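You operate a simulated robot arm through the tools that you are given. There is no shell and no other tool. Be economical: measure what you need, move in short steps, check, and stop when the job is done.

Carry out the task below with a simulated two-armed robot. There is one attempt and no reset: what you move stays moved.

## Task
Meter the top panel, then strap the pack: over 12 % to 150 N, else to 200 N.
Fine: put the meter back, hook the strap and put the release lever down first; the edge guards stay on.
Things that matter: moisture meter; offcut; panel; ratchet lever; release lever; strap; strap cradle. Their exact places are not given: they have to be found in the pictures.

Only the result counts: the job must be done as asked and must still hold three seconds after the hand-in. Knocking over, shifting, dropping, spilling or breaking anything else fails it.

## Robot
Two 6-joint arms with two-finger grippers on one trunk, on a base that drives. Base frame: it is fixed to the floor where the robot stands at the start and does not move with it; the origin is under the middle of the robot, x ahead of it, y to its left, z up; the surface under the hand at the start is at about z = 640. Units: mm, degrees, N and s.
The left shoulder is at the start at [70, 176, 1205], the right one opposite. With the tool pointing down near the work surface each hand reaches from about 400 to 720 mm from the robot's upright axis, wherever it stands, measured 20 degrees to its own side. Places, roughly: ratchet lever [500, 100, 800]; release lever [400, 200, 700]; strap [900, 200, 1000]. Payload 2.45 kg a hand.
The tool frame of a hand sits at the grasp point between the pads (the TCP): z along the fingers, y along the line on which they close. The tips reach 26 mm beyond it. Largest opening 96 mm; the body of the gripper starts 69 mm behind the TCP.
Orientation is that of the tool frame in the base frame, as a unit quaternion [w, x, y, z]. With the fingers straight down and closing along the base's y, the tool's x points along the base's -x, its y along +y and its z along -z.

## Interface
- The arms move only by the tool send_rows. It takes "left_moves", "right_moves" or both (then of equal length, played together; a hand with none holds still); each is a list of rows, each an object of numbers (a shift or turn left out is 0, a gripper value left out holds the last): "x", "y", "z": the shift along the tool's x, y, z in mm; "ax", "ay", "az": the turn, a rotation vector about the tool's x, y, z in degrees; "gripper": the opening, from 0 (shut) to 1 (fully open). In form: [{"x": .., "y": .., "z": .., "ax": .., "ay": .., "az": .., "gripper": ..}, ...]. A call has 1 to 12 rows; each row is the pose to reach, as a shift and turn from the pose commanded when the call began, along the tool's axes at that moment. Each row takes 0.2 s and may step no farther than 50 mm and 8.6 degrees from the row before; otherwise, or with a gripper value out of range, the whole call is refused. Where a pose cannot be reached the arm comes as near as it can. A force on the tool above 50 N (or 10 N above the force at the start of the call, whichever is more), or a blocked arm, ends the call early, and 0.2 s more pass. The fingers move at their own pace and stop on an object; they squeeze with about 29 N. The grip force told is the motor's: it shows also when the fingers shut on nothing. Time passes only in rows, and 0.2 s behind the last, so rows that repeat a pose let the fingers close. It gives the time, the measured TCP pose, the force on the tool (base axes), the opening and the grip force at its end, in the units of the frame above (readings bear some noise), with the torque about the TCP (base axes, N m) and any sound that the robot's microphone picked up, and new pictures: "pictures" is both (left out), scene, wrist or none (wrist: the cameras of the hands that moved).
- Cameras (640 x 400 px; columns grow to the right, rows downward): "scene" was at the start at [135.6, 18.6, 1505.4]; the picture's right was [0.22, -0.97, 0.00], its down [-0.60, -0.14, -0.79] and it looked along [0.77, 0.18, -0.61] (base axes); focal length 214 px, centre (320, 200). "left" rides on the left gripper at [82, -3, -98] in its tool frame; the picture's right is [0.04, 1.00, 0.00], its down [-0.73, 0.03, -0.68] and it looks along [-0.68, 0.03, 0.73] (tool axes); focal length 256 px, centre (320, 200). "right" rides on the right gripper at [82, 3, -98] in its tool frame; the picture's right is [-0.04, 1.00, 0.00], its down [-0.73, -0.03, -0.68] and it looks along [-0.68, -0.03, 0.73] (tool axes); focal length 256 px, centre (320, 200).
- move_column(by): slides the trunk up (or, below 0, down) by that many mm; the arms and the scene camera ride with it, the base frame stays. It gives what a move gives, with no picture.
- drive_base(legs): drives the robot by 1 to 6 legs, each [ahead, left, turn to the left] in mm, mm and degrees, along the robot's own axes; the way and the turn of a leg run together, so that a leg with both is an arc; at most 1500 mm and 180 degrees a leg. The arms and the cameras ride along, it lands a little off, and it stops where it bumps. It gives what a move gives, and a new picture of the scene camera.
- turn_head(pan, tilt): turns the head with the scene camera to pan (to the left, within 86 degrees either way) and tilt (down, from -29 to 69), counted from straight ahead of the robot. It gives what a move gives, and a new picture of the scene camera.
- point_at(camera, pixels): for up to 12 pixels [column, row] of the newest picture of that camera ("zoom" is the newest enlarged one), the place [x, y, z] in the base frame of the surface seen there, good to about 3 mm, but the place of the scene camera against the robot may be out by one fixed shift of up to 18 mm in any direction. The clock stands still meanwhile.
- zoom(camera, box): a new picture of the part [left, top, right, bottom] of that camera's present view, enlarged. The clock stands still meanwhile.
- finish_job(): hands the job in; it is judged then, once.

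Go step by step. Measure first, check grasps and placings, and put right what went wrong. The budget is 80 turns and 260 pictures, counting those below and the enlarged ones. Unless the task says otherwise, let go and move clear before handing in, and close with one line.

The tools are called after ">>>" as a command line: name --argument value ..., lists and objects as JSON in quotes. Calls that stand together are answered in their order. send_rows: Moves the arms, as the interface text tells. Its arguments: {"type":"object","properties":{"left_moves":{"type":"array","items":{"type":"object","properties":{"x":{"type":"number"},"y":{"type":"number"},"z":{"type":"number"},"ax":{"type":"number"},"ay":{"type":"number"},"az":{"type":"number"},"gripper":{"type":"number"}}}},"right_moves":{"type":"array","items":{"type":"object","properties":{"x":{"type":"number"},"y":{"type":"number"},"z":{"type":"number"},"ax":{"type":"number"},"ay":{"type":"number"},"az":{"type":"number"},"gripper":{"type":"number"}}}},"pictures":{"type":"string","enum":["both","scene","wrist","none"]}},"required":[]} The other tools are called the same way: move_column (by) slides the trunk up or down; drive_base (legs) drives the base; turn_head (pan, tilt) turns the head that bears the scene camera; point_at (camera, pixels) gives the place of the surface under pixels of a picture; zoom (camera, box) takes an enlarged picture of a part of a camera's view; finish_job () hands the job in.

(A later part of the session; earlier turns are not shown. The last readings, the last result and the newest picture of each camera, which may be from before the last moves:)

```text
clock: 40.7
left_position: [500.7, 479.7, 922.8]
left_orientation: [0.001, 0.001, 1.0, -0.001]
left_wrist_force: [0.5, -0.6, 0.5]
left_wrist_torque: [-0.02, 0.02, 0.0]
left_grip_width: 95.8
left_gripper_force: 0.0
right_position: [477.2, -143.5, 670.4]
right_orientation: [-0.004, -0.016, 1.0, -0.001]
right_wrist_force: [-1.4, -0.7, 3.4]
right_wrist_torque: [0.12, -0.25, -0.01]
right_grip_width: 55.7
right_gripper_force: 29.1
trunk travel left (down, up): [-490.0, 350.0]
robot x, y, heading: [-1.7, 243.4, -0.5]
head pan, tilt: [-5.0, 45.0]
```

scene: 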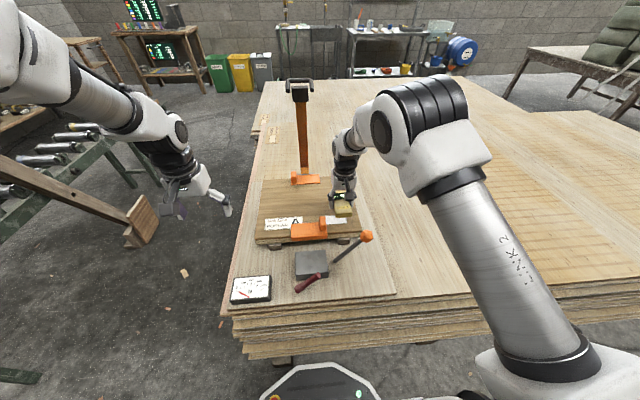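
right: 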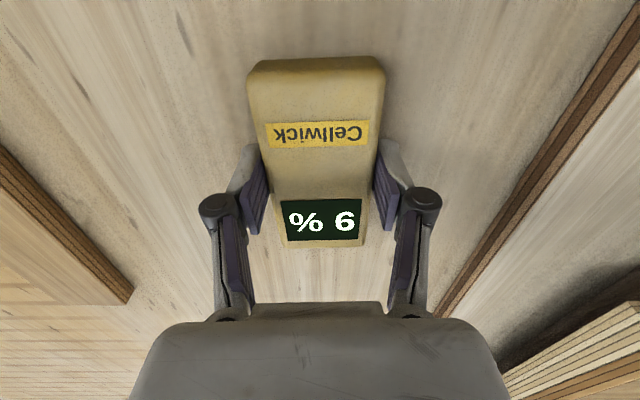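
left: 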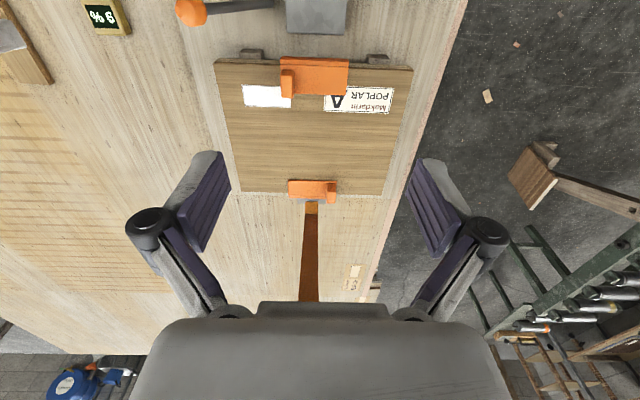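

Touching, and the display again shows 9 %. I'll release and rise.

>>> send_rows --right_moves '[{"z": 1}, {"z": 1, "gripper": 0.75}, {"z": 1, "gripper": 0.95}, {"z": 1, "gripper": 0.95}, {"z": -30}, {"z": -75}, {"z": -120}, {"z": -165}, {"z": -210}, {"z": -255}, {"z": -300}]' --pictures "both"

```text
clock: 43.1
left_position: [499.7, 480.3, 922.5]
left_orientation: [0.0, 0.002, 1.0, 0.0]
left_wrist_force: [-0.3, 0.7, -0.9]
left_wrist_torque: [0.0, -0.04, -0.01]
left_grip_width: 96.3
left_gripper_force: 0.1
right_position: [478.5, -141.6, 970.1]
right_orientation: [-0.004, -0.016, 1.0, -0.001]
right_wrist_force: [-0.2, 0.1, 0.3]
right_wrist_torque: [-0.03, -0.05, 0.01]
right_grip_width: 91.2
right_gripper_force: 0.1
trunk travel left (down, up): [-490.0, 350.0]
robot x, y, heading: [3.3, 238.6, -0.2]
head pan, tilt: [-5.0, 45.0]
```

scene: 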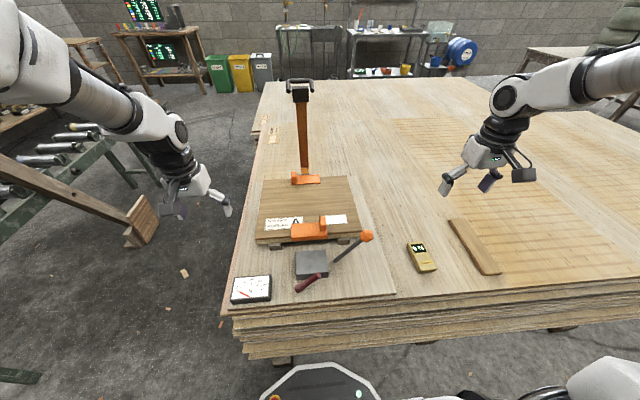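
right: 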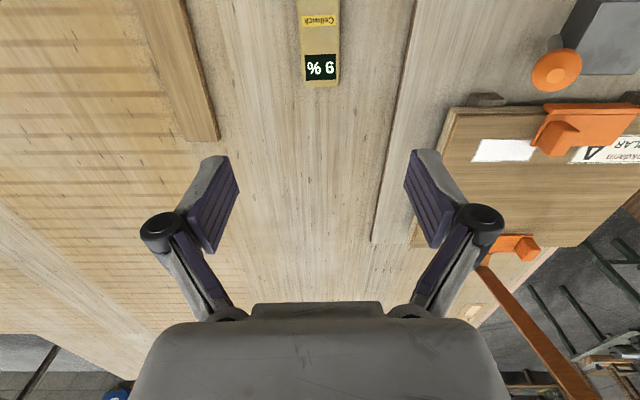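

The meter is back. Now detail views of the strap end and ratchet unit from this lower viewpoint.

>>> zoom --camera "scene" --box '[260, 65, 350, 195]'

>>> zoom --camera "scene" --box '[225, 205, 395, 310]'

>>> point_at --camera "scene" --pixels '[[300, 94], [299, 82], [288, 90], [312, 90], [301, 120], [303, 170], [312, 262], [366, 236], [345, 253], [300, 288], [318, 276], [335, 262]]'

```text
3.08 times, centred on (305, 130) of scene
```

zoom: 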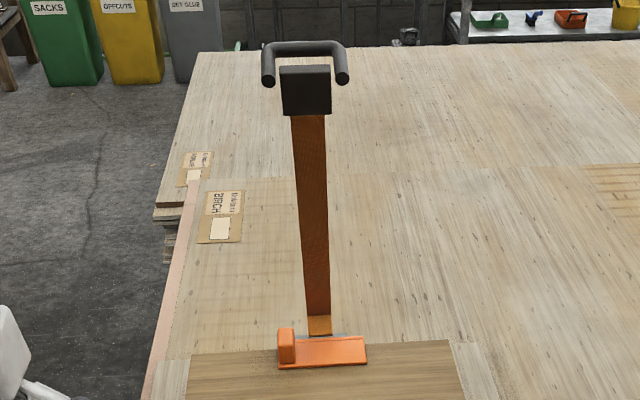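

```text
3.76 times, centred on (310, 258) of scene
```

zoom: 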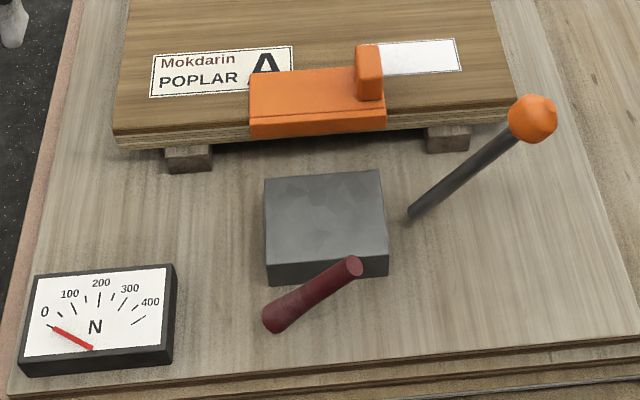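

```text
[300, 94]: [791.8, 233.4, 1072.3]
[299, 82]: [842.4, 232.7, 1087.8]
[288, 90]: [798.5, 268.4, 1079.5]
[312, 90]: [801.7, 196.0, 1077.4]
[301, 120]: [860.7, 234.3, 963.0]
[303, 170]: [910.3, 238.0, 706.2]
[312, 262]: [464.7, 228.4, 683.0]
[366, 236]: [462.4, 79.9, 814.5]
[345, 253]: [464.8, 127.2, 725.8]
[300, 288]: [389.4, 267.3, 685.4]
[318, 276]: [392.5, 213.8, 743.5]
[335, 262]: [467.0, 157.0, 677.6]
```

Gauge is at 0 N; the release lever (burgundy) slants up to the right at x≈392, and the strap's end block carries a U-bar. I'll check clearance ahead of the base and raise the trunk for reaching the strap.

>>> point_at --camera "scene" --pixels '[[320, 366], [290, 372], [360, 380], [320, 340], [400, 345], [250, 350], [320, 300]]'

>>> move_column --by 300

>>> turn_head --pan 0 --tilt 65

```text
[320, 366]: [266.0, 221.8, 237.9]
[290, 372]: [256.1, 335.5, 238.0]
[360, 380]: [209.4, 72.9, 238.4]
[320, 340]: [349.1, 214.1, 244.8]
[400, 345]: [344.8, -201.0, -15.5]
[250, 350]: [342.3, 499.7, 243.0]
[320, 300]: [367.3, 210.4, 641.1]
```

```text
clock: 46.1
left_position: [502.3, 480.8, 1222.7]
left_orientation: [0.0, 0.001, 1.0, 0.0]
left_wrist_force: [-0.3, 0.2, 0.0]
left_wrist_torque: [0.02, 0.01, 0.0]
left_grip_width: 95.7
left_gripper_force: 0.2
right_position: [480.8, -142.6, 1269.3]
right_orientation: [-0.003, -0.016, 1.0, -0.001]
right_wrist_force: [0.4, -0.3, -0.3]
right_wrist_torque: [0.02, 0.01, 0.02]
right_grip_width: 91.2
right_gripper_force: 0.0
trunk travel left (down, up): [-790.0, 50.0]
robot x, y, heading: [2.3, 243.1, -0.1]
head pan, tilt: [-5.0, 45.0]
```

```text
clock: 46.9
left_position: [501.5, 479.8, 1222.7]
left_orientation: [0.0, 0.001, 1.0, 0.0]
left_wrist_force: [0.0, -0.4, -0.1]
left_wrist_torque: [0.03, -0.01, -0.05]
left_grip_width: 95.8
left_gripper_force: 0.1
right_position: [480.9, -142.9, 1269.8]
right_orientation: [-0.003, -0.015, 1.0, -0.001]
right_wrist_force: [-0.2, 1.8, -0.1]
right_wrist_torque: [-0.02, -0.02, 0.01]
right_grip_width: 90.9
right_gripper_force: 0.0
trunk travel left (down, up): [-790.0, 50.0]
robot x, y, heading: [-4.2, 242.4, -0.1]
head pan, tilt: [0.0, 65.0]
```

scene: 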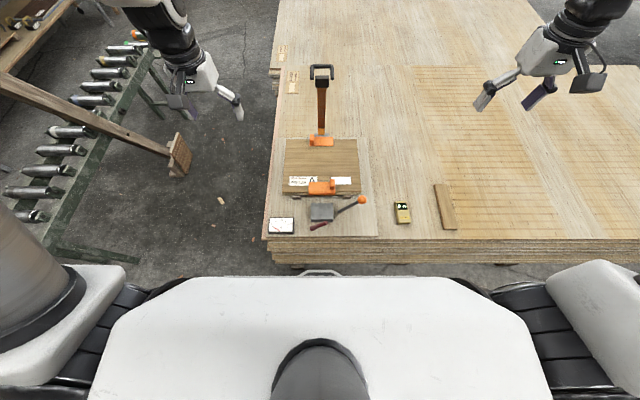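

Base front is ~70 mm from the stack. I'll shift right 175 mm (left shoulder in line with the strap) and ahead 40 mm, then view the U-bar with the left hand camera.

>>> drive_base --legs '[[0, -175, 0], [40, 0, 0]]'

>>> send_rows --left_moves '[{"x": -25, "y": 10}, {"x": -50, "y": 20}, {"x": -70, "y": 30}, {"x": -70, "y": 30}]' --pictures "wrist"

```text
clock: 48.9
left_position: [532.3, 306.9, 1225.5]
left_orientation: [0.004, 0.002, 1.0, 0.0]
left_wrist_force: [-1.7, 0.1, 0.6]
left_wrist_torque: [-0.03, -0.08, 0.01]
left_grip_width: 96.3
left_gripper_force: 0.0
right_position: [511.0, -316.6, 1274.5]
right_orientation: [0.0, -0.015, 1.0, -0.002]
right_wrist_force: [-0.2, 0.3, 0.7]
right_wrist_torque: [-0.04, -0.09, -0.01]
right_grip_width: 91.2
right_gripper_force: 0.0
trunk travel left (down, up): [-790.0, 50.0]
robot x, y, heading: [39.0, 69.1, -0.3]
head pan, tilt: [0.0, 65.0]
```

scene: 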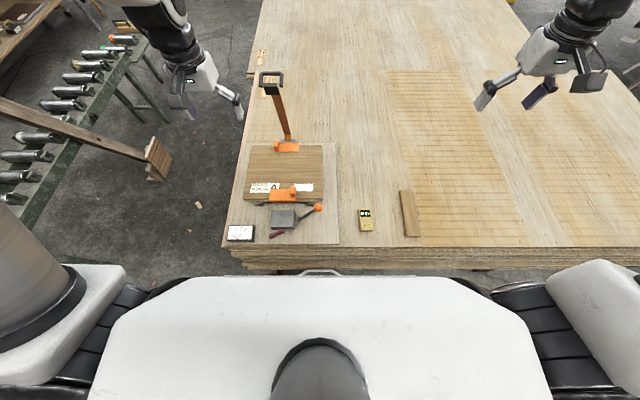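

```text
clock: 49.9
left_position: [610.0, 335.1, 1223.0]
left_orientation: [0.0, 0.001, 1.0, 0.001]
left_wrist_force: [-0.2, -0.5, -0.8]
left_wrist_torque: [0.0, -0.03, -0.01]
left_grip_width: 95.9
left_gripper_force: 0.1
right_position: [521.1, -320.0, 1268.6]
right_orientation: [-0.003, -0.014, 1.0, -0.001]
right_wrist_force: [-0.3, 0.8, -0.2]
right_wrist_torque: [0.02, 0.01, -0.02]
right_grip_width: 91.2
right_gripper_force: 0.1
trunk travel left (down, up): [-790.0, 50.0]
robot x, y, heading: [40.5, 67.5, -0.1]
head pan, tilt: [0.0, 65.0]
```

left: 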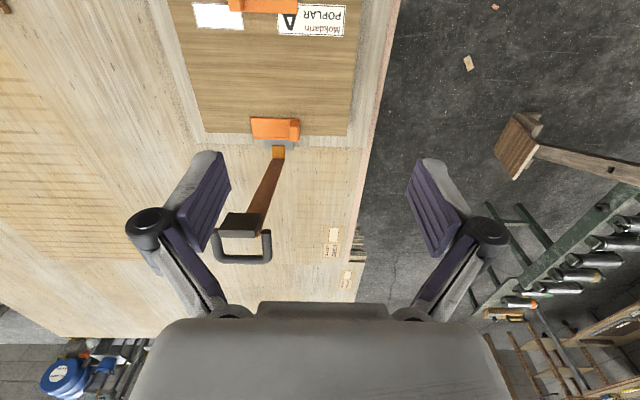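

>>> zoom --camera "left" --box '[200, 190, 300, 280]'

>>> point_at --camera "zoom" --pixels '[[125, 300], [90, 430], [130, 458], [250, 465], [390, 445], [445, 420], [445, 290], [160, 140], [380, 150], [250, 180], [150, 240], [400, 320]]'

>>> zoom --camera "left" --box '[230, 100, 320, 170]'

```text
4.44 times, centred on (250, 235) of left
```

zoom: 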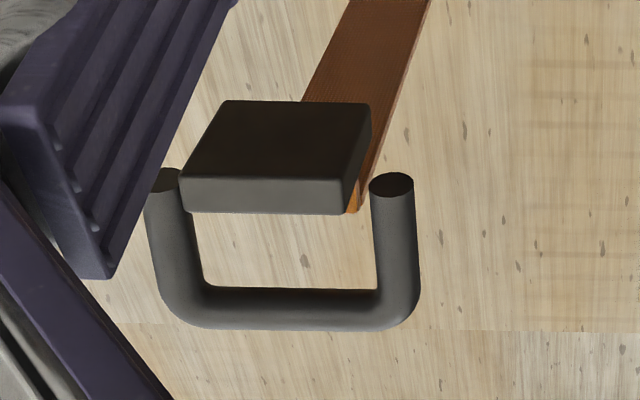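

```text
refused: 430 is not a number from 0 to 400
```

```text
5.71 times, centred on (275, 135) of left
```

zoom: 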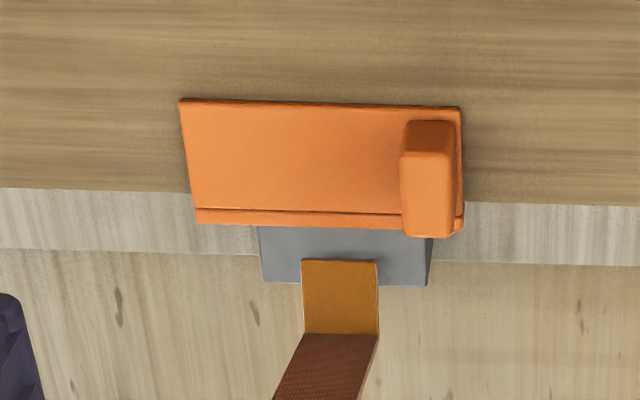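

I'll measure the U-bar, the block and the strap in the left picture.

>>> point_at --camera "left" --pixels '[[214, 245], [243, 260], [232, 260], [266, 253], [266, 231.6], [266, 240], [229.5, 214], [222, 234], [254, 234], [260, 214.5], [241, 222], [260, 203]]'

>>> point_at --camera "left" --pixels '[[265, 185], [277, 155], [276, 143], [275, 128], [291, 128], [300, 128], [254, 128], [266, 145]]'

```text
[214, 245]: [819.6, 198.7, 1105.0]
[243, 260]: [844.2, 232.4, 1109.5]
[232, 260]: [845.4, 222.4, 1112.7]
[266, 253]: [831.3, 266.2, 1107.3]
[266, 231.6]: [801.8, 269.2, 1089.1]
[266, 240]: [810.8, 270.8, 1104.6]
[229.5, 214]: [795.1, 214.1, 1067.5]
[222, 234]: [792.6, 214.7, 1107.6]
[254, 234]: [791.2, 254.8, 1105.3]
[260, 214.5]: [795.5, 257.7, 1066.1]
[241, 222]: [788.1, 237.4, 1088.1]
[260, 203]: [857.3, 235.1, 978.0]
```

```text
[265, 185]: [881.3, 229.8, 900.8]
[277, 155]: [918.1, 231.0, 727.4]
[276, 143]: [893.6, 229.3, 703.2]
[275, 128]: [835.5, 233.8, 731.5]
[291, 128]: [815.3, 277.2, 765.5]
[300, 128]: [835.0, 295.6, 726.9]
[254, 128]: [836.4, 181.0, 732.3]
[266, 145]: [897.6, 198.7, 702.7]
```

U-bar: arms at y≈199 and 270, crossbar near x 846, z 1108; block x 790–815. I'll grip the U across its two arms, approaching tilted 30°; first to the pre-grasp pose.

>>> send_rows --left_moves '[{"x": -30, "y": -20, "z": 5, "ay": -6}, {"x": -65, "y": -45, "z": 15, "ay": -12}, {"x": -100, "y": -70, "z": 25, "ay": -18}, {"x": -138, "y": -88, "z": 38, "ay": -24}, {"x": -172, "y": -100, "z": 50, "ay": -30}, {"x": -178, "y": -100, "z": 54, "ay": -30}]' --pictures "both"

```text
clock: 51.3
left_position: [789.5, 234.4, 1169.0]
left_orientation: [0.259, 0.001, 0.966, 0.0]
left_wrist_force: [-0.1, 0.4, 0.1]
left_wrist_torque: [-0.01, -0.01, 0.0]
left_grip_width: 95.9
left_gripper_force: 0.1
right_position: [518.7, -316.2, 1270.3]
right_orientation: [-0.004, -0.014, 1.0, -0.001]
right_wrist_force: [0.1, -0.6, -0.6]
right_wrist_torque: [0.0, -0.04, -0.04]
right_grip_width: 91.1
right_gripper_force: 0.2
trunk travel left (down, up): [-790.0, 50.0]
robot x, y, heading: [39.9, 66.4, -0.2]
head pan, tilt: [0.0, 65.0]
```

scene: 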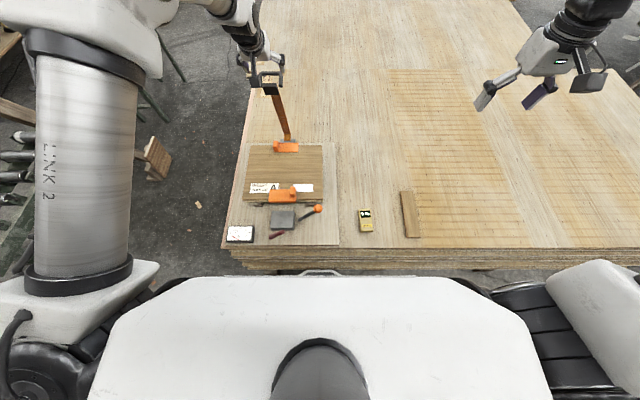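
left: 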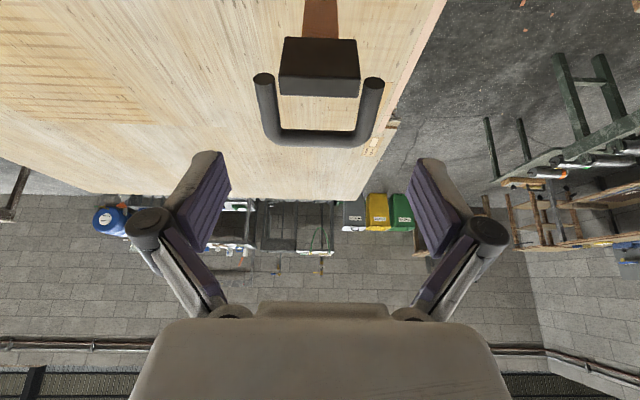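

The U sits centred between the fingers (columns 253–384). I'll verify its position from here before advancing.

>>> point_at --camera "left" --pixels '[[264, 110], [374, 110], [320, 138], [263, 80], [372, 84], [320, 72], [255, 110], [383, 112]]'

```text
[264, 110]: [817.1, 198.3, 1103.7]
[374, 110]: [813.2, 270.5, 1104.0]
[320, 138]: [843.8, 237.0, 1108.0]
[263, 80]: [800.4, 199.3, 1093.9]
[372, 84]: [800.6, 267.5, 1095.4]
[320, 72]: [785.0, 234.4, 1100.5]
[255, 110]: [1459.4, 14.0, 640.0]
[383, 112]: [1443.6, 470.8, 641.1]
```

The arms' mid is at about (823,234.5,1100). I'll advance 78 mm along the fingers and close.

>>> send_rows --left_moves '[{"x": 3, "y": 0.5, "z": 30}, {"x": 5, "y": 0.5, "z": 58}, {"x": 5, "y": 0.5, "z": 78}, {"x": 5, "y": 0.5, "z": 78, "gripper": 0.8}, {"x": 5, "y": 0.5, "z": 78, "gripper": 0.6}, {"x": 5, "y": 0.5, "z": 78, "gripper": 0.6}]' --pictures "both"

```text
clock: 52.7
left_position: [822.0, 232.1, 1099.6]
left_orientation: [0.26, 0.002, 0.966, 0.001]
left_wrist_force: [-1.7, -10.7, 8.0]
left_wrist_torque: [-0.47, -0.21, -0.3]
left_grip_width: 82.3
left_gripper_force: 28.7
right_position: [518.3, -319.7, 1269.3]
right_orientation: [-0.003, -0.014, 1.0, 0.001]
right_wrist_force: [-0.1, 0.2, -0.4]
right_wrist_torque: [0.0, -0.01, -0.02]
right_grip_width: 91.1
right_gripper_force: 0.0
trunk travel left (down, up): [-790.0, 50.0]
robot x, y, heading: [38.0, 66.5, 0.1]
head pan, tilt: [0.0, 65.0]
```

scene: 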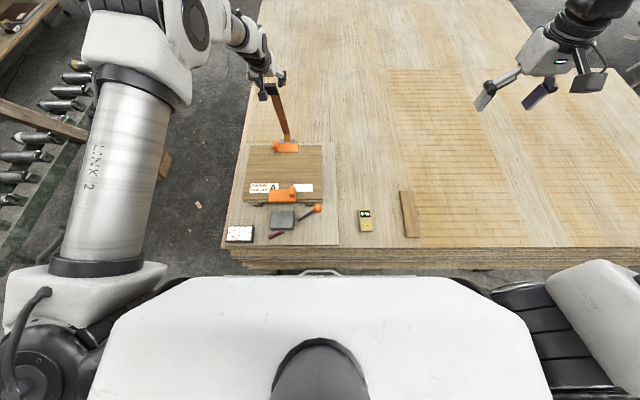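
left: 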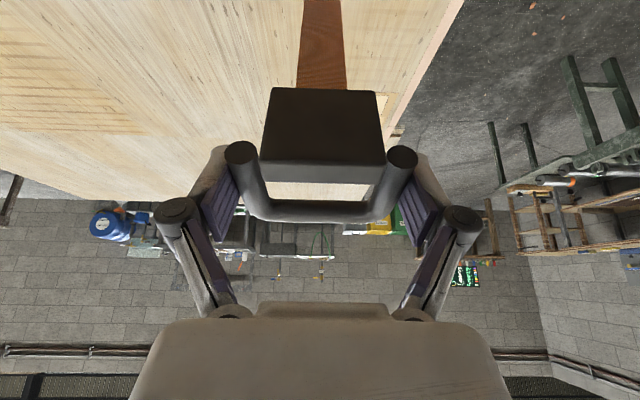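

The U is gripped at 82 mm. I'll swing it a small way along the arc about the far anchor and check forces and how the head turns.

>>> send_rows --left_moves '[{"x": 28, "z": -9}, {"x": 56, "z": -15}, {"x": 83, "z": -16}]' --pictures "both"

```text
clock: 53.5
left_position: [740.4, 231.1, 1072.9]
left_orientation: [0.259, 0.002, 0.966, 0.001]
left_wrist_force: [-4.1, -15.3, 9.3]
left_wrist_torque: [-0.34, -0.07, 0.26]
left_grip_width: 82.5
left_gripper_force: 29.0
right_position: [516.8, -321.6, 1270.1]
right_orientation: [-0.002, -0.015, 1.0, 0.0]
right_wrist_force: [0.5, -0.7, 0.3]
right_wrist_torque: [-0.01, 0.02, -0.01]
right_grip_width: 91.0
right_gripper_force: 0.1
trunk travel left (down, up): [-790.0, 50.0]
robot x, y, heading: [39.7, 67.4, -0.1]
head pan, tilt: [0.0, 65.0]
```

scene: 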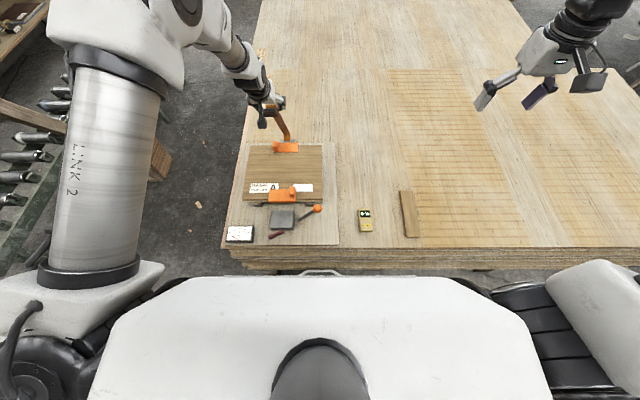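
left: 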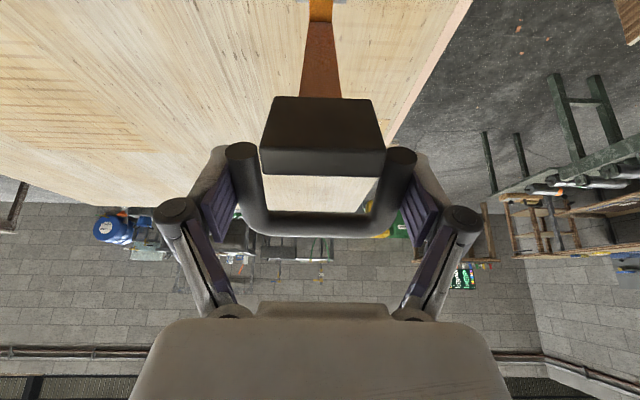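

The head pivots in the grip with the strap and forces are small. I'll continue the arc to about 74° from vertical, easing 4 mm to the right.

>>> send_rows --left_moves '[{"x": 47.5, "y": -2, "z": -1.3}, {"x": 96, "y": -3, "z": 3.3}, {"x": 143.6, "y": -4, "z": 13.9}, {"x": 189.6, "y": -4, "z": 30.1}, {"x": 233.1, "y": -4, "z": 51.9}, {"x": 273.8, "y": -4, "z": 78.8}, {"x": 310.7, "y": -4, "z": 110.4}]' --pictures "both"

```text
clock: 55.1
left_position: [526.8, 231.5, 819.5]
left_orientation: [0.258, 0.001, 0.966, 0.0]
left_wrist_force: [-8.5, 2.2, 1.1]
left_wrist_torque: [-0.92, 0.09, -0.44]
left_grip_width: 81.9
left_gripper_force: 29.3
left hand out of reach, approached as far as the arm can: row 1
right_position: [518.5, -318.4, 1270.8]
right_orientation: [-0.003, -0.015, 1.0, 0.0]
right_wrist_force: [0.5, 0.4, 0.6]
right_wrist_torque: [0.0, 0.02, -0.01]
right_grip_width: 91.2
right_gripper_force: 0.1
trunk travel left (down, up): [-790.0, 50.0]
robot x, y, heading: [37.2, 67.1, -0.2]
head pan, tilt: [0.0, 65.0]
```

scene: 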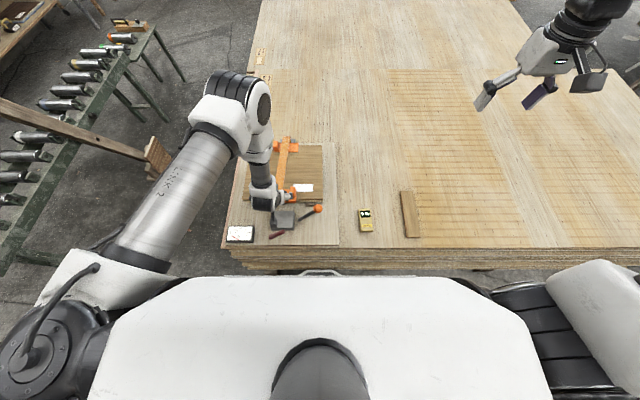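
left: 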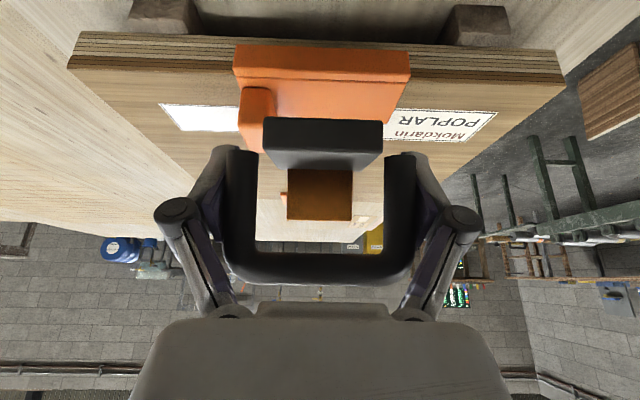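

The head is now just above the near guard. I'll zoom to check its alignment with the guard's stub and the ratchet box before lowering further.

>>> zoom --camera "left" --box '[200, 30, 440, 180]'

>>> zoom --camera "scene" --box '[220, 120, 350, 250]'

>>> point_at --camera "left" --pixels '[[255, 95], [245, 110], [268, 100], [320, 65], [320, 100], [270, 130], [378, 130], [320, 150], [320, 195], [320, 270], [400, 70], [240, 65]]'

```text
2.67 times, centred on (320, 105) of left
```

zoom: 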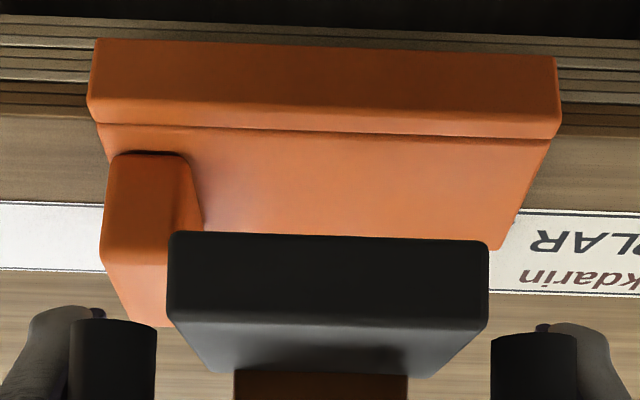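

```text
3.08 times, centred on (285, 185) of scene
```

zoom: 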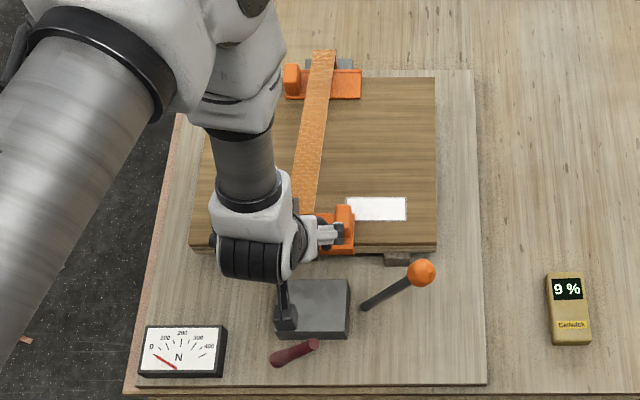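

```text
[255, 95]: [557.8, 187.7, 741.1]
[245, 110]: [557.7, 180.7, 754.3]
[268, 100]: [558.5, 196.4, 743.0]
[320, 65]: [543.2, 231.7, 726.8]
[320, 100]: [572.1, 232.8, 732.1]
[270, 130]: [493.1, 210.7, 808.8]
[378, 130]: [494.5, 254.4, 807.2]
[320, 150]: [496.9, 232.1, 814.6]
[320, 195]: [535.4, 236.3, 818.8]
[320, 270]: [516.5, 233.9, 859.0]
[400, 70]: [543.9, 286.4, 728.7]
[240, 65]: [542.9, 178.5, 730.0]
```

Stub is at y 178–198, x ≥ 557; the right finger passes in front of it (x ≤ 540). I'll continue the arc to ~85° carefully.

>>> send_rows --left_moves '[{"x": 14, "z": 14.4}, {"x": 27, "z": 28.8}, {"x": 38, "z": 42.5}, {"x": 48, "z": 56}, {"x": 48, "z": 56}]' --pictures "both"

```text
clock: 56.3
left_position: [513.2, 231.6, 749.0]
left_orientation: [0.259, 0.002, 0.966, 0.001]
left_wrist_force: [-18.3, -7.7, 4.0]
left_wrist_torque: [-0.61, -0.98, 1.21]
left_grip_width: 82.1
left_gripper_force: 29.2
right_position: [517.6, -318.4, 1271.2]
right_orientation: [-0.002, -0.014, 1.0, -0.001]
right_wrist_force: [-0.4, 1.4, 0.5]
right_wrist_torque: [-0.01, 0.02, 0.02]
right_grip_width: 91.2
right_gripper_force: 0.1
trunk travel left (down, up): [-790.0, 50.0]
robot x, y, heading: [40.2, 66.3, -0.1]
head pan, tilt: [0.0, 65.0]
```

scene: 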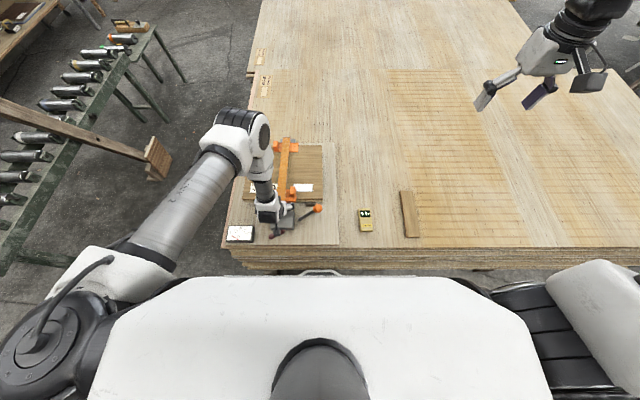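
left: 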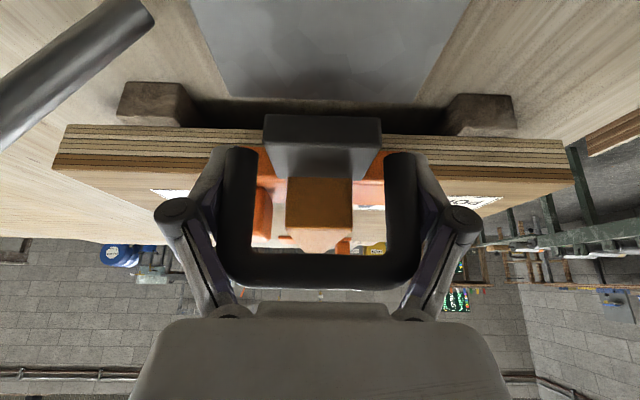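

Force −18 N in x suggests I'm slightly inside the arc. I'll look at the head against the box and check the gauge.

>>> zoom --camera "left" --box '[180, 0, 460, 180]'

>>> zoom --camera "scene" --box '[220, 170, 340, 250]'

>>> point_at --camera "left" --pixels '[[320, 95], [320, 50], [215, 85], [320, 120], [320, 150], [270, 125], [375, 125], [320, 190], [320, 270], [135, 10], [40, 90]]'

```text
2.22 times, centred on (320, 90) of left
```

zoom: 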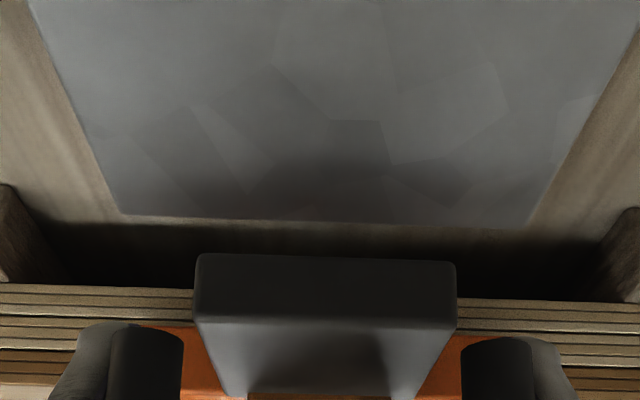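

```text
5.00 times, centred on (280, 210) of scene
```

zoom: 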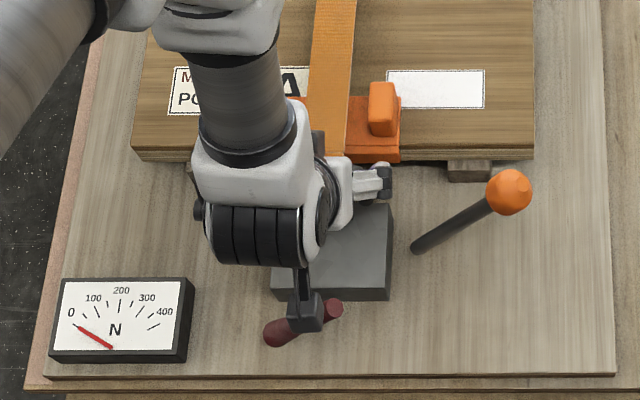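

```text
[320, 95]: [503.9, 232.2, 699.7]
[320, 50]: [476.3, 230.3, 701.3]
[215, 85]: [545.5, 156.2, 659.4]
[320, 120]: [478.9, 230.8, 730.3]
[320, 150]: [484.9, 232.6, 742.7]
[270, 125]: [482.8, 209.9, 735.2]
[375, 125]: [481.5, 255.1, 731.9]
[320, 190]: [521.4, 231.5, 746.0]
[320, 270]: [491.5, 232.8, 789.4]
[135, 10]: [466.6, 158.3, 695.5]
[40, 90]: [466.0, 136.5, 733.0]
```

The head block (x≥480, front z≈730–743) is about to land on the gray box's top (z 700). I'll lower further in small steps while easing toward −x.

>>> send_rows --left_moves '[{"x": 5, "z": 1}, {"x": 8, "z": 5}, {"x": 12, "z": 10}, {"x": 15, "z": 14}, {"x": 18, "z": 18}]' --pictures "wrist"

>>> point_at --camera "left" --pixels '[[320, 95], [320, 120], [320, 150], [320, 190], [320, 270]]'

```text
clock: 57.5
left_position: [509.9, 230.7, 723.8]
left_orientation: [0.26, 0.001, 0.966, 0.0]
left_wrist_force: [1.8, -5.5, 4.0]
left_wrist_torque: [-0.91, -1.25, 1.37]
left_grip_width: 82.6
left_gripper_force: 29.4
right_position: [519.6, -318.4, 1269.1]
right_orientation: [-0.004, -0.015, 1.0, -0.002]
right_wrist_force: [-0.9, -0.4, -0.5]
right_wrist_torque: [0.05, -0.03, 0.0]
right_grip_width: 90.9
right_gripper_force: 0.0
trunk travel left (down, up): [-790.0, 50.0]
robot x, y, heading: [38.8, 67.1, -0.4]
head pan, tilt: [0.0, 65.0]
```

left: 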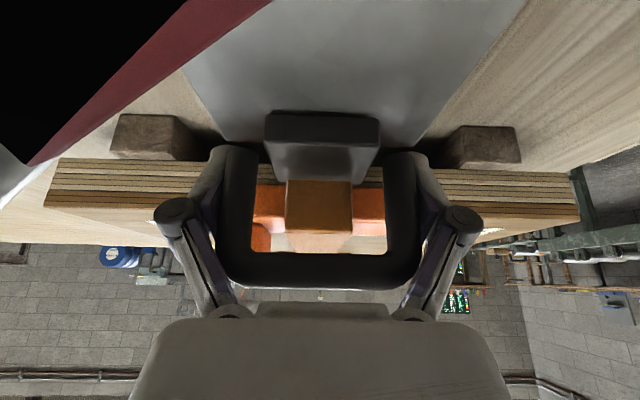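

```text
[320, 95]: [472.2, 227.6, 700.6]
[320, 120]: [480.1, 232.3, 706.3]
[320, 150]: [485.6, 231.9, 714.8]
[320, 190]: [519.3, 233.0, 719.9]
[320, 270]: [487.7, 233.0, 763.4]
```

The camera side of the hand is very close to the release lever (burgundy across the picture). I'll bring the hand upright about the grip point, then press down slightly.

>>> send_rows --left_moves '[{"ay": 7.5}, {"ay": 15}, {"ay": 22.5}, {"ay": 30}, {"ay": 30}]' --pictures "wrist"

>>> zoom --camera "scene" --box '[220, 170, 340, 250]'

```text
clock: 58.7
left_position: [507.5, 231.6, 721.9]
left_orientation: [0.022, 0.0, 1.0, -0.011]
left_wrist_force: [-4.2, 33.4, -0.7]
left_wrist_torque: [0.63, 0.05, -0.41]
left_grip_width: 83.0
left_gripper_force: 28.9
left hand out of reach, approached as far as the arm can: row 4
right_position: [519.9, -313.4, 1270.8]
right_orientation: [-0.003, -0.016, 1.0, -0.002]
right_wrist_force: [0.5, -0.9, -0.1]
right_wrist_torque: [0.03, 0.02, 0.02]
right_grip_width: 91.0
right_gripper_force: 0.0
trunk travel left (down, up): [-790.0, 50.0]
robot x, y, heading: [39.2, 74.7, -0.1]
head pan, tilt: [0.0, 65.0]
```

left: 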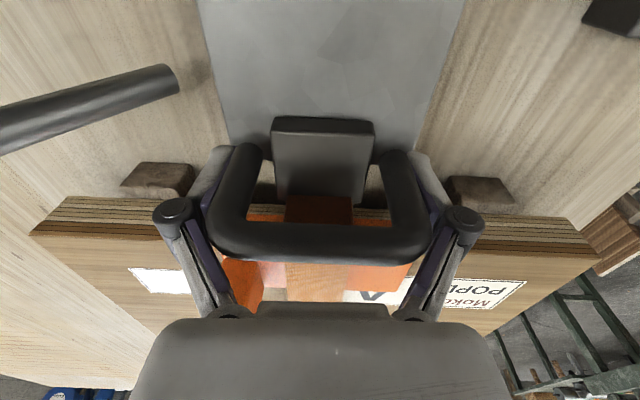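

```text
5.00 times, centred on (280, 210) of scene
```

zoom: 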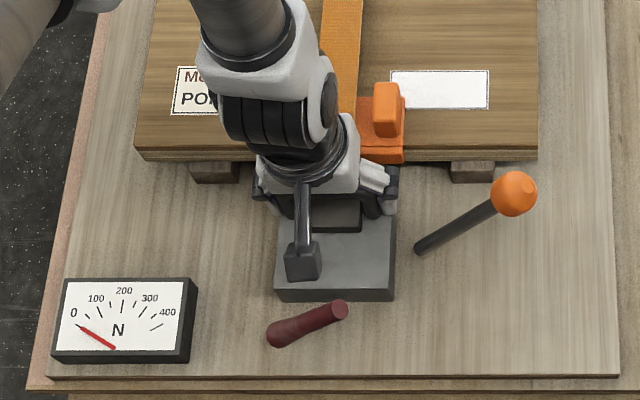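

Nearly upright now, but with 33 N sideways. I'll relax 3 mm toward +y and press down 6 mm.

>>> send_rows --left_moves '[{"y": 2}, {"y": 3, "z": 2}, {"y": 3, "z": 4}, {"y": 3, "z": 6}, {"y": 3, "z": 6}]' --pictures "wrist"

>>> point_at --camera "left" --pixels '[[320, 105], [320, 123], [320, 150], [320, 180], [320, 238], [285, 150], [360, 150]]'

```text
clock: 59.9
left_position: [508.6, 231.2, 719.9]
left_orientation: [0.002, 0.003, 1.0, 0.0]
left_wrist_force: [-9.2, -9.4, 33.5]
left_wrist_torque: [-0.39, 0.58, -0.68]
left_grip_width: 83.1
left_gripper_force: 29.1
left hand out of reach, approached as far as the arm can: row 1, 2
right_position: [514.5, -321.9, 1271.0]
right_orientation: [-0.002, -0.015, 1.0, 0.0]
right_wrist_force: [-0.1, -0.4, 0.7]
right_wrist_torque: [-0.02, -0.04, 0.02]
right_grip_width: 91.1
right_gripper_force: 0.0
trunk travel left (down, up): [-790.0, 50.0]
robot x, y, heading: [41.0, 67.0, -0.2]
head pan, tilt: [0.0, 65.0]
```

left: 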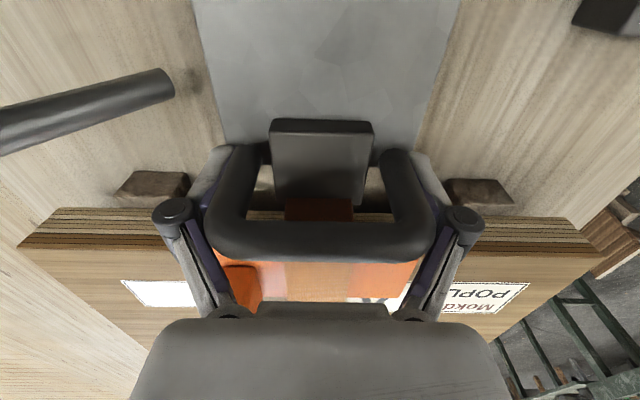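

```text
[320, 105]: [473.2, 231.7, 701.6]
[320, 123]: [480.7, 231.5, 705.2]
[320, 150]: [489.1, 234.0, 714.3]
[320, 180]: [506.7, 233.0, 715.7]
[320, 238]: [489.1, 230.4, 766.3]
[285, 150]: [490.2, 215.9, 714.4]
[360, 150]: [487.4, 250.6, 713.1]
```

Pressing with 33 N: the block rests on the box (top z 714). I'll open and lift straight up to see whether it stays hooked.

>>> send_rows --left_moves '[{"z": -1, "gripper": 1}, {"z": -3, "gripper": 1}, {"z": -3, "gripper": 1}, {"z": -35}, {"z": -80}, {"z": -125}, {"z": -170}, {"z": -215}]' --pictures "both"

>>> zoom --camera "scene" --box '[220, 120, 340, 250]'

```text
clock: 61.7
left_position: [506.7, 234.5, 934.6]
left_orientation: [0.0, 0.002, 1.0, 0.003]
left_wrist_force: [0.3, 0.2, 1.1]
left_wrist_torque: [-0.01, 0.02, 0.01]
left_grip_width: 95.9
left_gripper_force: 0.1
right_position: [517.5, -318.6, 1269.8]
right_orientation: [-0.003, -0.015, 1.0, 0.0]
right_wrist_force: [0.2, 0.2, 0.0]
right_wrist_torque: [0.01, -0.03, 0.02]
right_grip_width: 91.6
right_gripper_force: 0.0
trunk travel left (down, up): [-790.0, 50.0]
robot x, y, heading: [40.7, 66.2, -0.4]
head pan, tilt: [0.0, 65.0]
```

scene: 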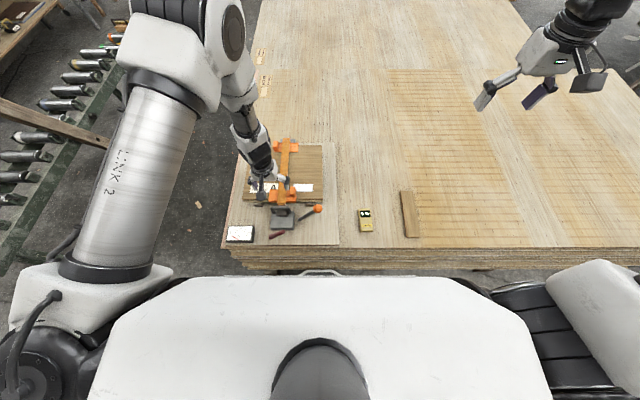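
left: 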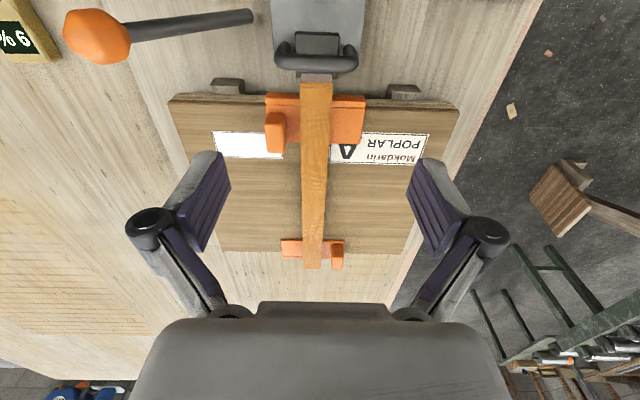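

```text
3.08 times, centred on (280, 185) of scene
```

zoom: 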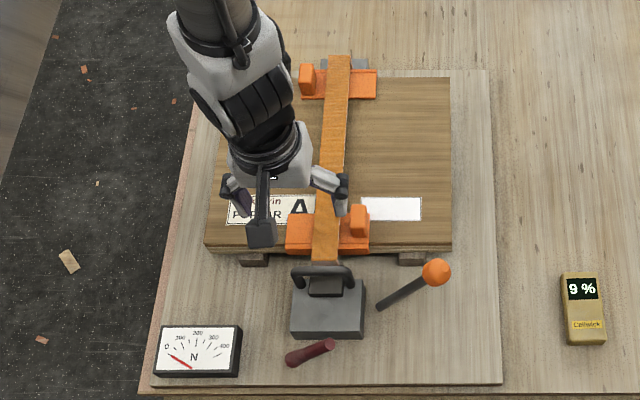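

The strap lies over both guards and the head sits on the box. Now I'll measure the release lever and ratchet lever.

>>> zoom --camera "scene" --box '[255, 190, 335, 250]'

>>> point_at --camera "zoom" --pixels '[[140, 365], [185, 345], [210, 335], [240, 322], [505, 150], [450, 185], [400, 225], [350, 270], [180, 290], [295, 290], [230, 240], [200, 175]]'

```text
6.67 times, centred on (295, 220) of scene
```

zoom: 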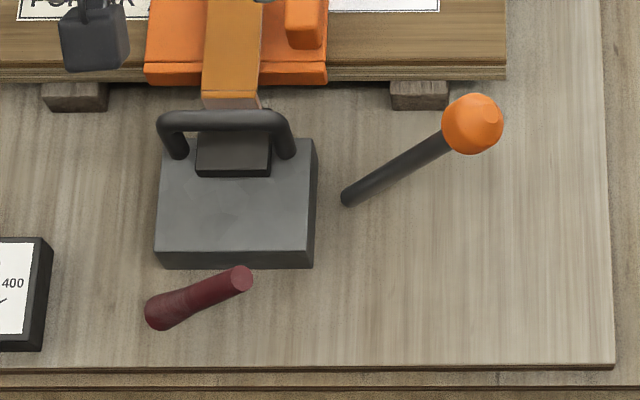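

```text
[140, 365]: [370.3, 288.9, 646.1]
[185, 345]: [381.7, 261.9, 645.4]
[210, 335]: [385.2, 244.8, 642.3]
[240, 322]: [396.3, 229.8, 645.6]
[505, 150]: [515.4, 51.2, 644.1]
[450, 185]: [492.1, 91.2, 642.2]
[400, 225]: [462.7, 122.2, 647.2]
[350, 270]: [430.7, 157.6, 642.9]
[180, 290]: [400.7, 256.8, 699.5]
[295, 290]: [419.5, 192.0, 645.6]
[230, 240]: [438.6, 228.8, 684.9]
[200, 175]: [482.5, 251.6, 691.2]
```

I'll take the right pixels of this zoom: release lever ends at (155,315) and (240,278), ratchet lever (348,198) to knob (472,122).

>>> point_at --camera "zoom" --pixels '[[153, 314], [165, 310], [180, 302], [195, 297], [210, 290], [225, 283], [240, 278], [348, 198], [375, 182], [400, 165], [430, 148], [472, 122]]'

>>> send_rows --left_moves '[{"x": 20, "y": 20}, {"x": 40, "y": 40}, {"x": 50, "y": 60}]' --pictures "wrist"

```text
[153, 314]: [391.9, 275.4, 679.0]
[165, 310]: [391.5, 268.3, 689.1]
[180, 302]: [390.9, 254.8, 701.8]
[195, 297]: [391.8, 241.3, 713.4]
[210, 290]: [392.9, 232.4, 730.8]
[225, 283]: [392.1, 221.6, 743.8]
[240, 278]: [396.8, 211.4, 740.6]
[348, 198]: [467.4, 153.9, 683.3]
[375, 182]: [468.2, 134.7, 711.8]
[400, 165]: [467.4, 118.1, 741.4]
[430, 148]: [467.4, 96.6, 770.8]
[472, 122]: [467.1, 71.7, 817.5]
```

```text
clock: 62.5
left_position: [459.8, 296.1, 930.8]
left_orientation: [0.0, 0.002, 1.0, -0.001]
left_wrist_force: [0.7, -0.4, -0.1]
left_wrist_torque: [0.03, -0.02, 0.02]
left_grip_width: 96.0
left_gripper_force: 0.1
right_position: [518.8, -316.9, 1271.1]
right_orientation: [-0.004, -0.015, 1.0, -0.001]
right_wrist_force: [-0.8, 0.7, -0.4]
right_wrist_torque: [-0.01, 0.05, 0.01]
right_grip_width: 91.3
right_gripper_force: 0.1
trunk travel left (down, up): [-790.0, 50.0]
robot x, y, heading: [38.0, 65.5, -0.3]
head pan, tilt: [0.0, 65.0]
```

left: 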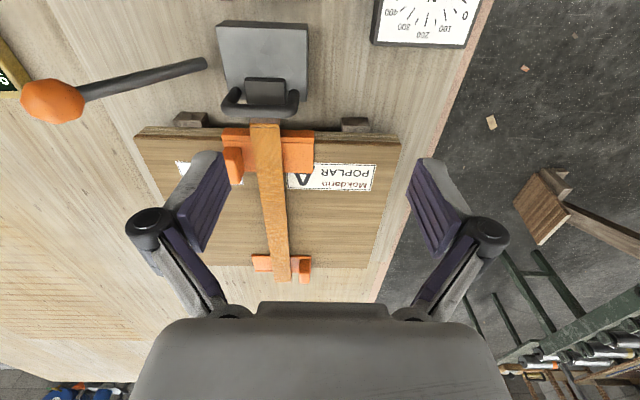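

The release lever runs from about (396,285,693) up to (396,227,757), tip up to the right. It's too near the robot's axis now, so I'll back off 120 mm and close the left fingers to push it down.

>>> drive_base --legs '[[-120, 0, 0]]'

>>> turn_head --pan 8 --tilt 52

```text
clock: 63.7
left_position: [341.2, 296.7, 931.5]
left_orientation: [-0.001, 0.001, 1.0, 0.0]
left_wrist_force: [-0.3, 0.2, -0.3]
left_wrist_torque: [0.0, -0.01, 0.02]
left_grip_width: 96.2
left_gripper_force: 0.0
right_position: [402.3, -316.5, 1269.0]
right_orientation: [-0.005, -0.015, 1.0, -0.001]
right_wrist_force: [0.7, -0.6, 0.0]
right_wrist_torque: [0.02, 0.0, 0.0]
right_grip_width: 91.3
right_gripper_force: 0.0
trunk travel left (down, up): [-790.0, 50.0]
robot x, y, heading: [-80.0, 69.4, -0.0]
head pan, tilt: [0.0, 65.0]
```

scene: 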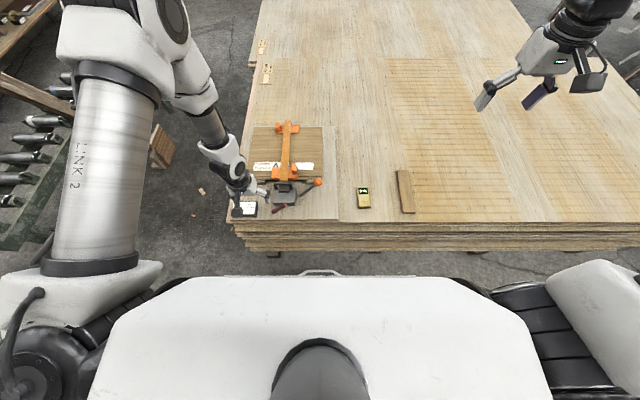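

```text
clock: 64.5
left_position: [338.8, 296.3, 930.9]
left_orientation: [0.0, 0.002, 1.0, -0.001]
left_wrist_force: [-1.1, 0.4, 0.7]
left_wrist_torque: [0.0, -0.03, 0.02]
left_grip_width: 95.8
left_gripper_force: 0.1
right_position: [400.1, -317.2, 1269.3]
right_orientation: [-0.003, -0.016, 1.0, -0.001]
right_wrist_force: [0.8, -0.3, 0.7]
right_wrist_torque: [-0.01, -0.03, 0.0]
right_grip_width: 91.2
right_gripper_force: 0.1
trunk travel left (down, up): [-790.0, 50.0]
robot x, y, heading: [-80.2, 69.0, -0.2]
head pan, tilt: [8.0, 52.0]
```

scene: 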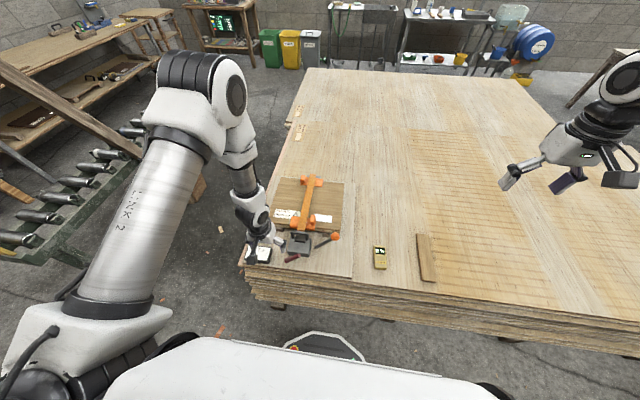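

I'll look at the release lever with the left camera from here.

>>> zoom --camera "left" --box '[180, 20, 420, 170]'

>>> send_rows --left_moves '[{"x": -25, "y": -25, "gripper": 0.2}, {"x": -45, "y": -45, "gripper": 0}, {"x": -57, "y": -61, "z": 15, "gripper": 0}, {"x": -57, "y": -61, "z": 55}, {"x": -57, "y": -61, "z": 100}]' --pictures "both"

```text
2.67 times, centred on (300, 95) of left
```

zoom: 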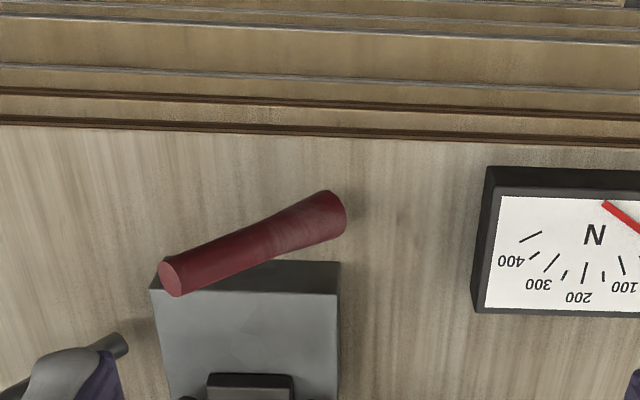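

```text
clock: 65.7
left_position: [399.6, 234.5, 831.0]
left_orientation: [0.0, 0.002, 1.0, 0.0]
left_wrist_force: [0.0, -0.3, -0.4]
left_wrist_torque: [0.01, -0.02, 0.0]
left_grip_width: 0.0
left_gripper_force: 28.3
left hand out of reach, approached as far as the arm can: row 1
right_position: [402.1, -317.3, 1269.1]
right_orientation: [-0.003, -0.016, 1.0, -0.001]
right_wrist_force: [0.6, -0.3, -0.8]
right_wrist_torque: [0.01, 0.0, 0.05]
right_grip_width: 91.6
right_gripper_force: 0.1
trunk travel left (down, up): [-790.0, 50.0]
robot x, y, heading: [-79.1, 67.6, -0.2]
head pan, tilt: [8.0, 52.0]
```

scene: 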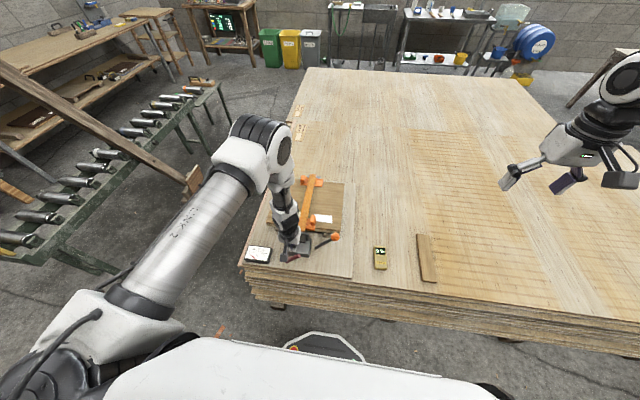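
left: 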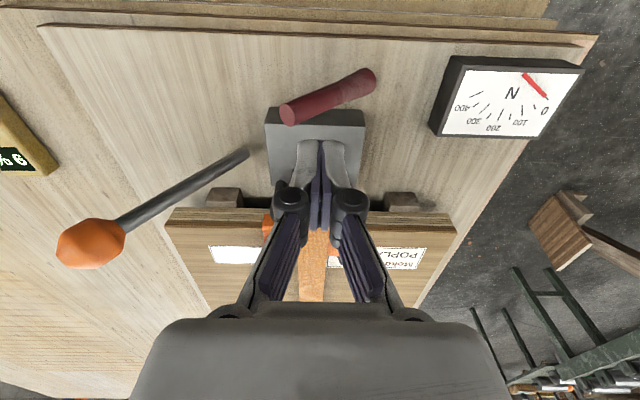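

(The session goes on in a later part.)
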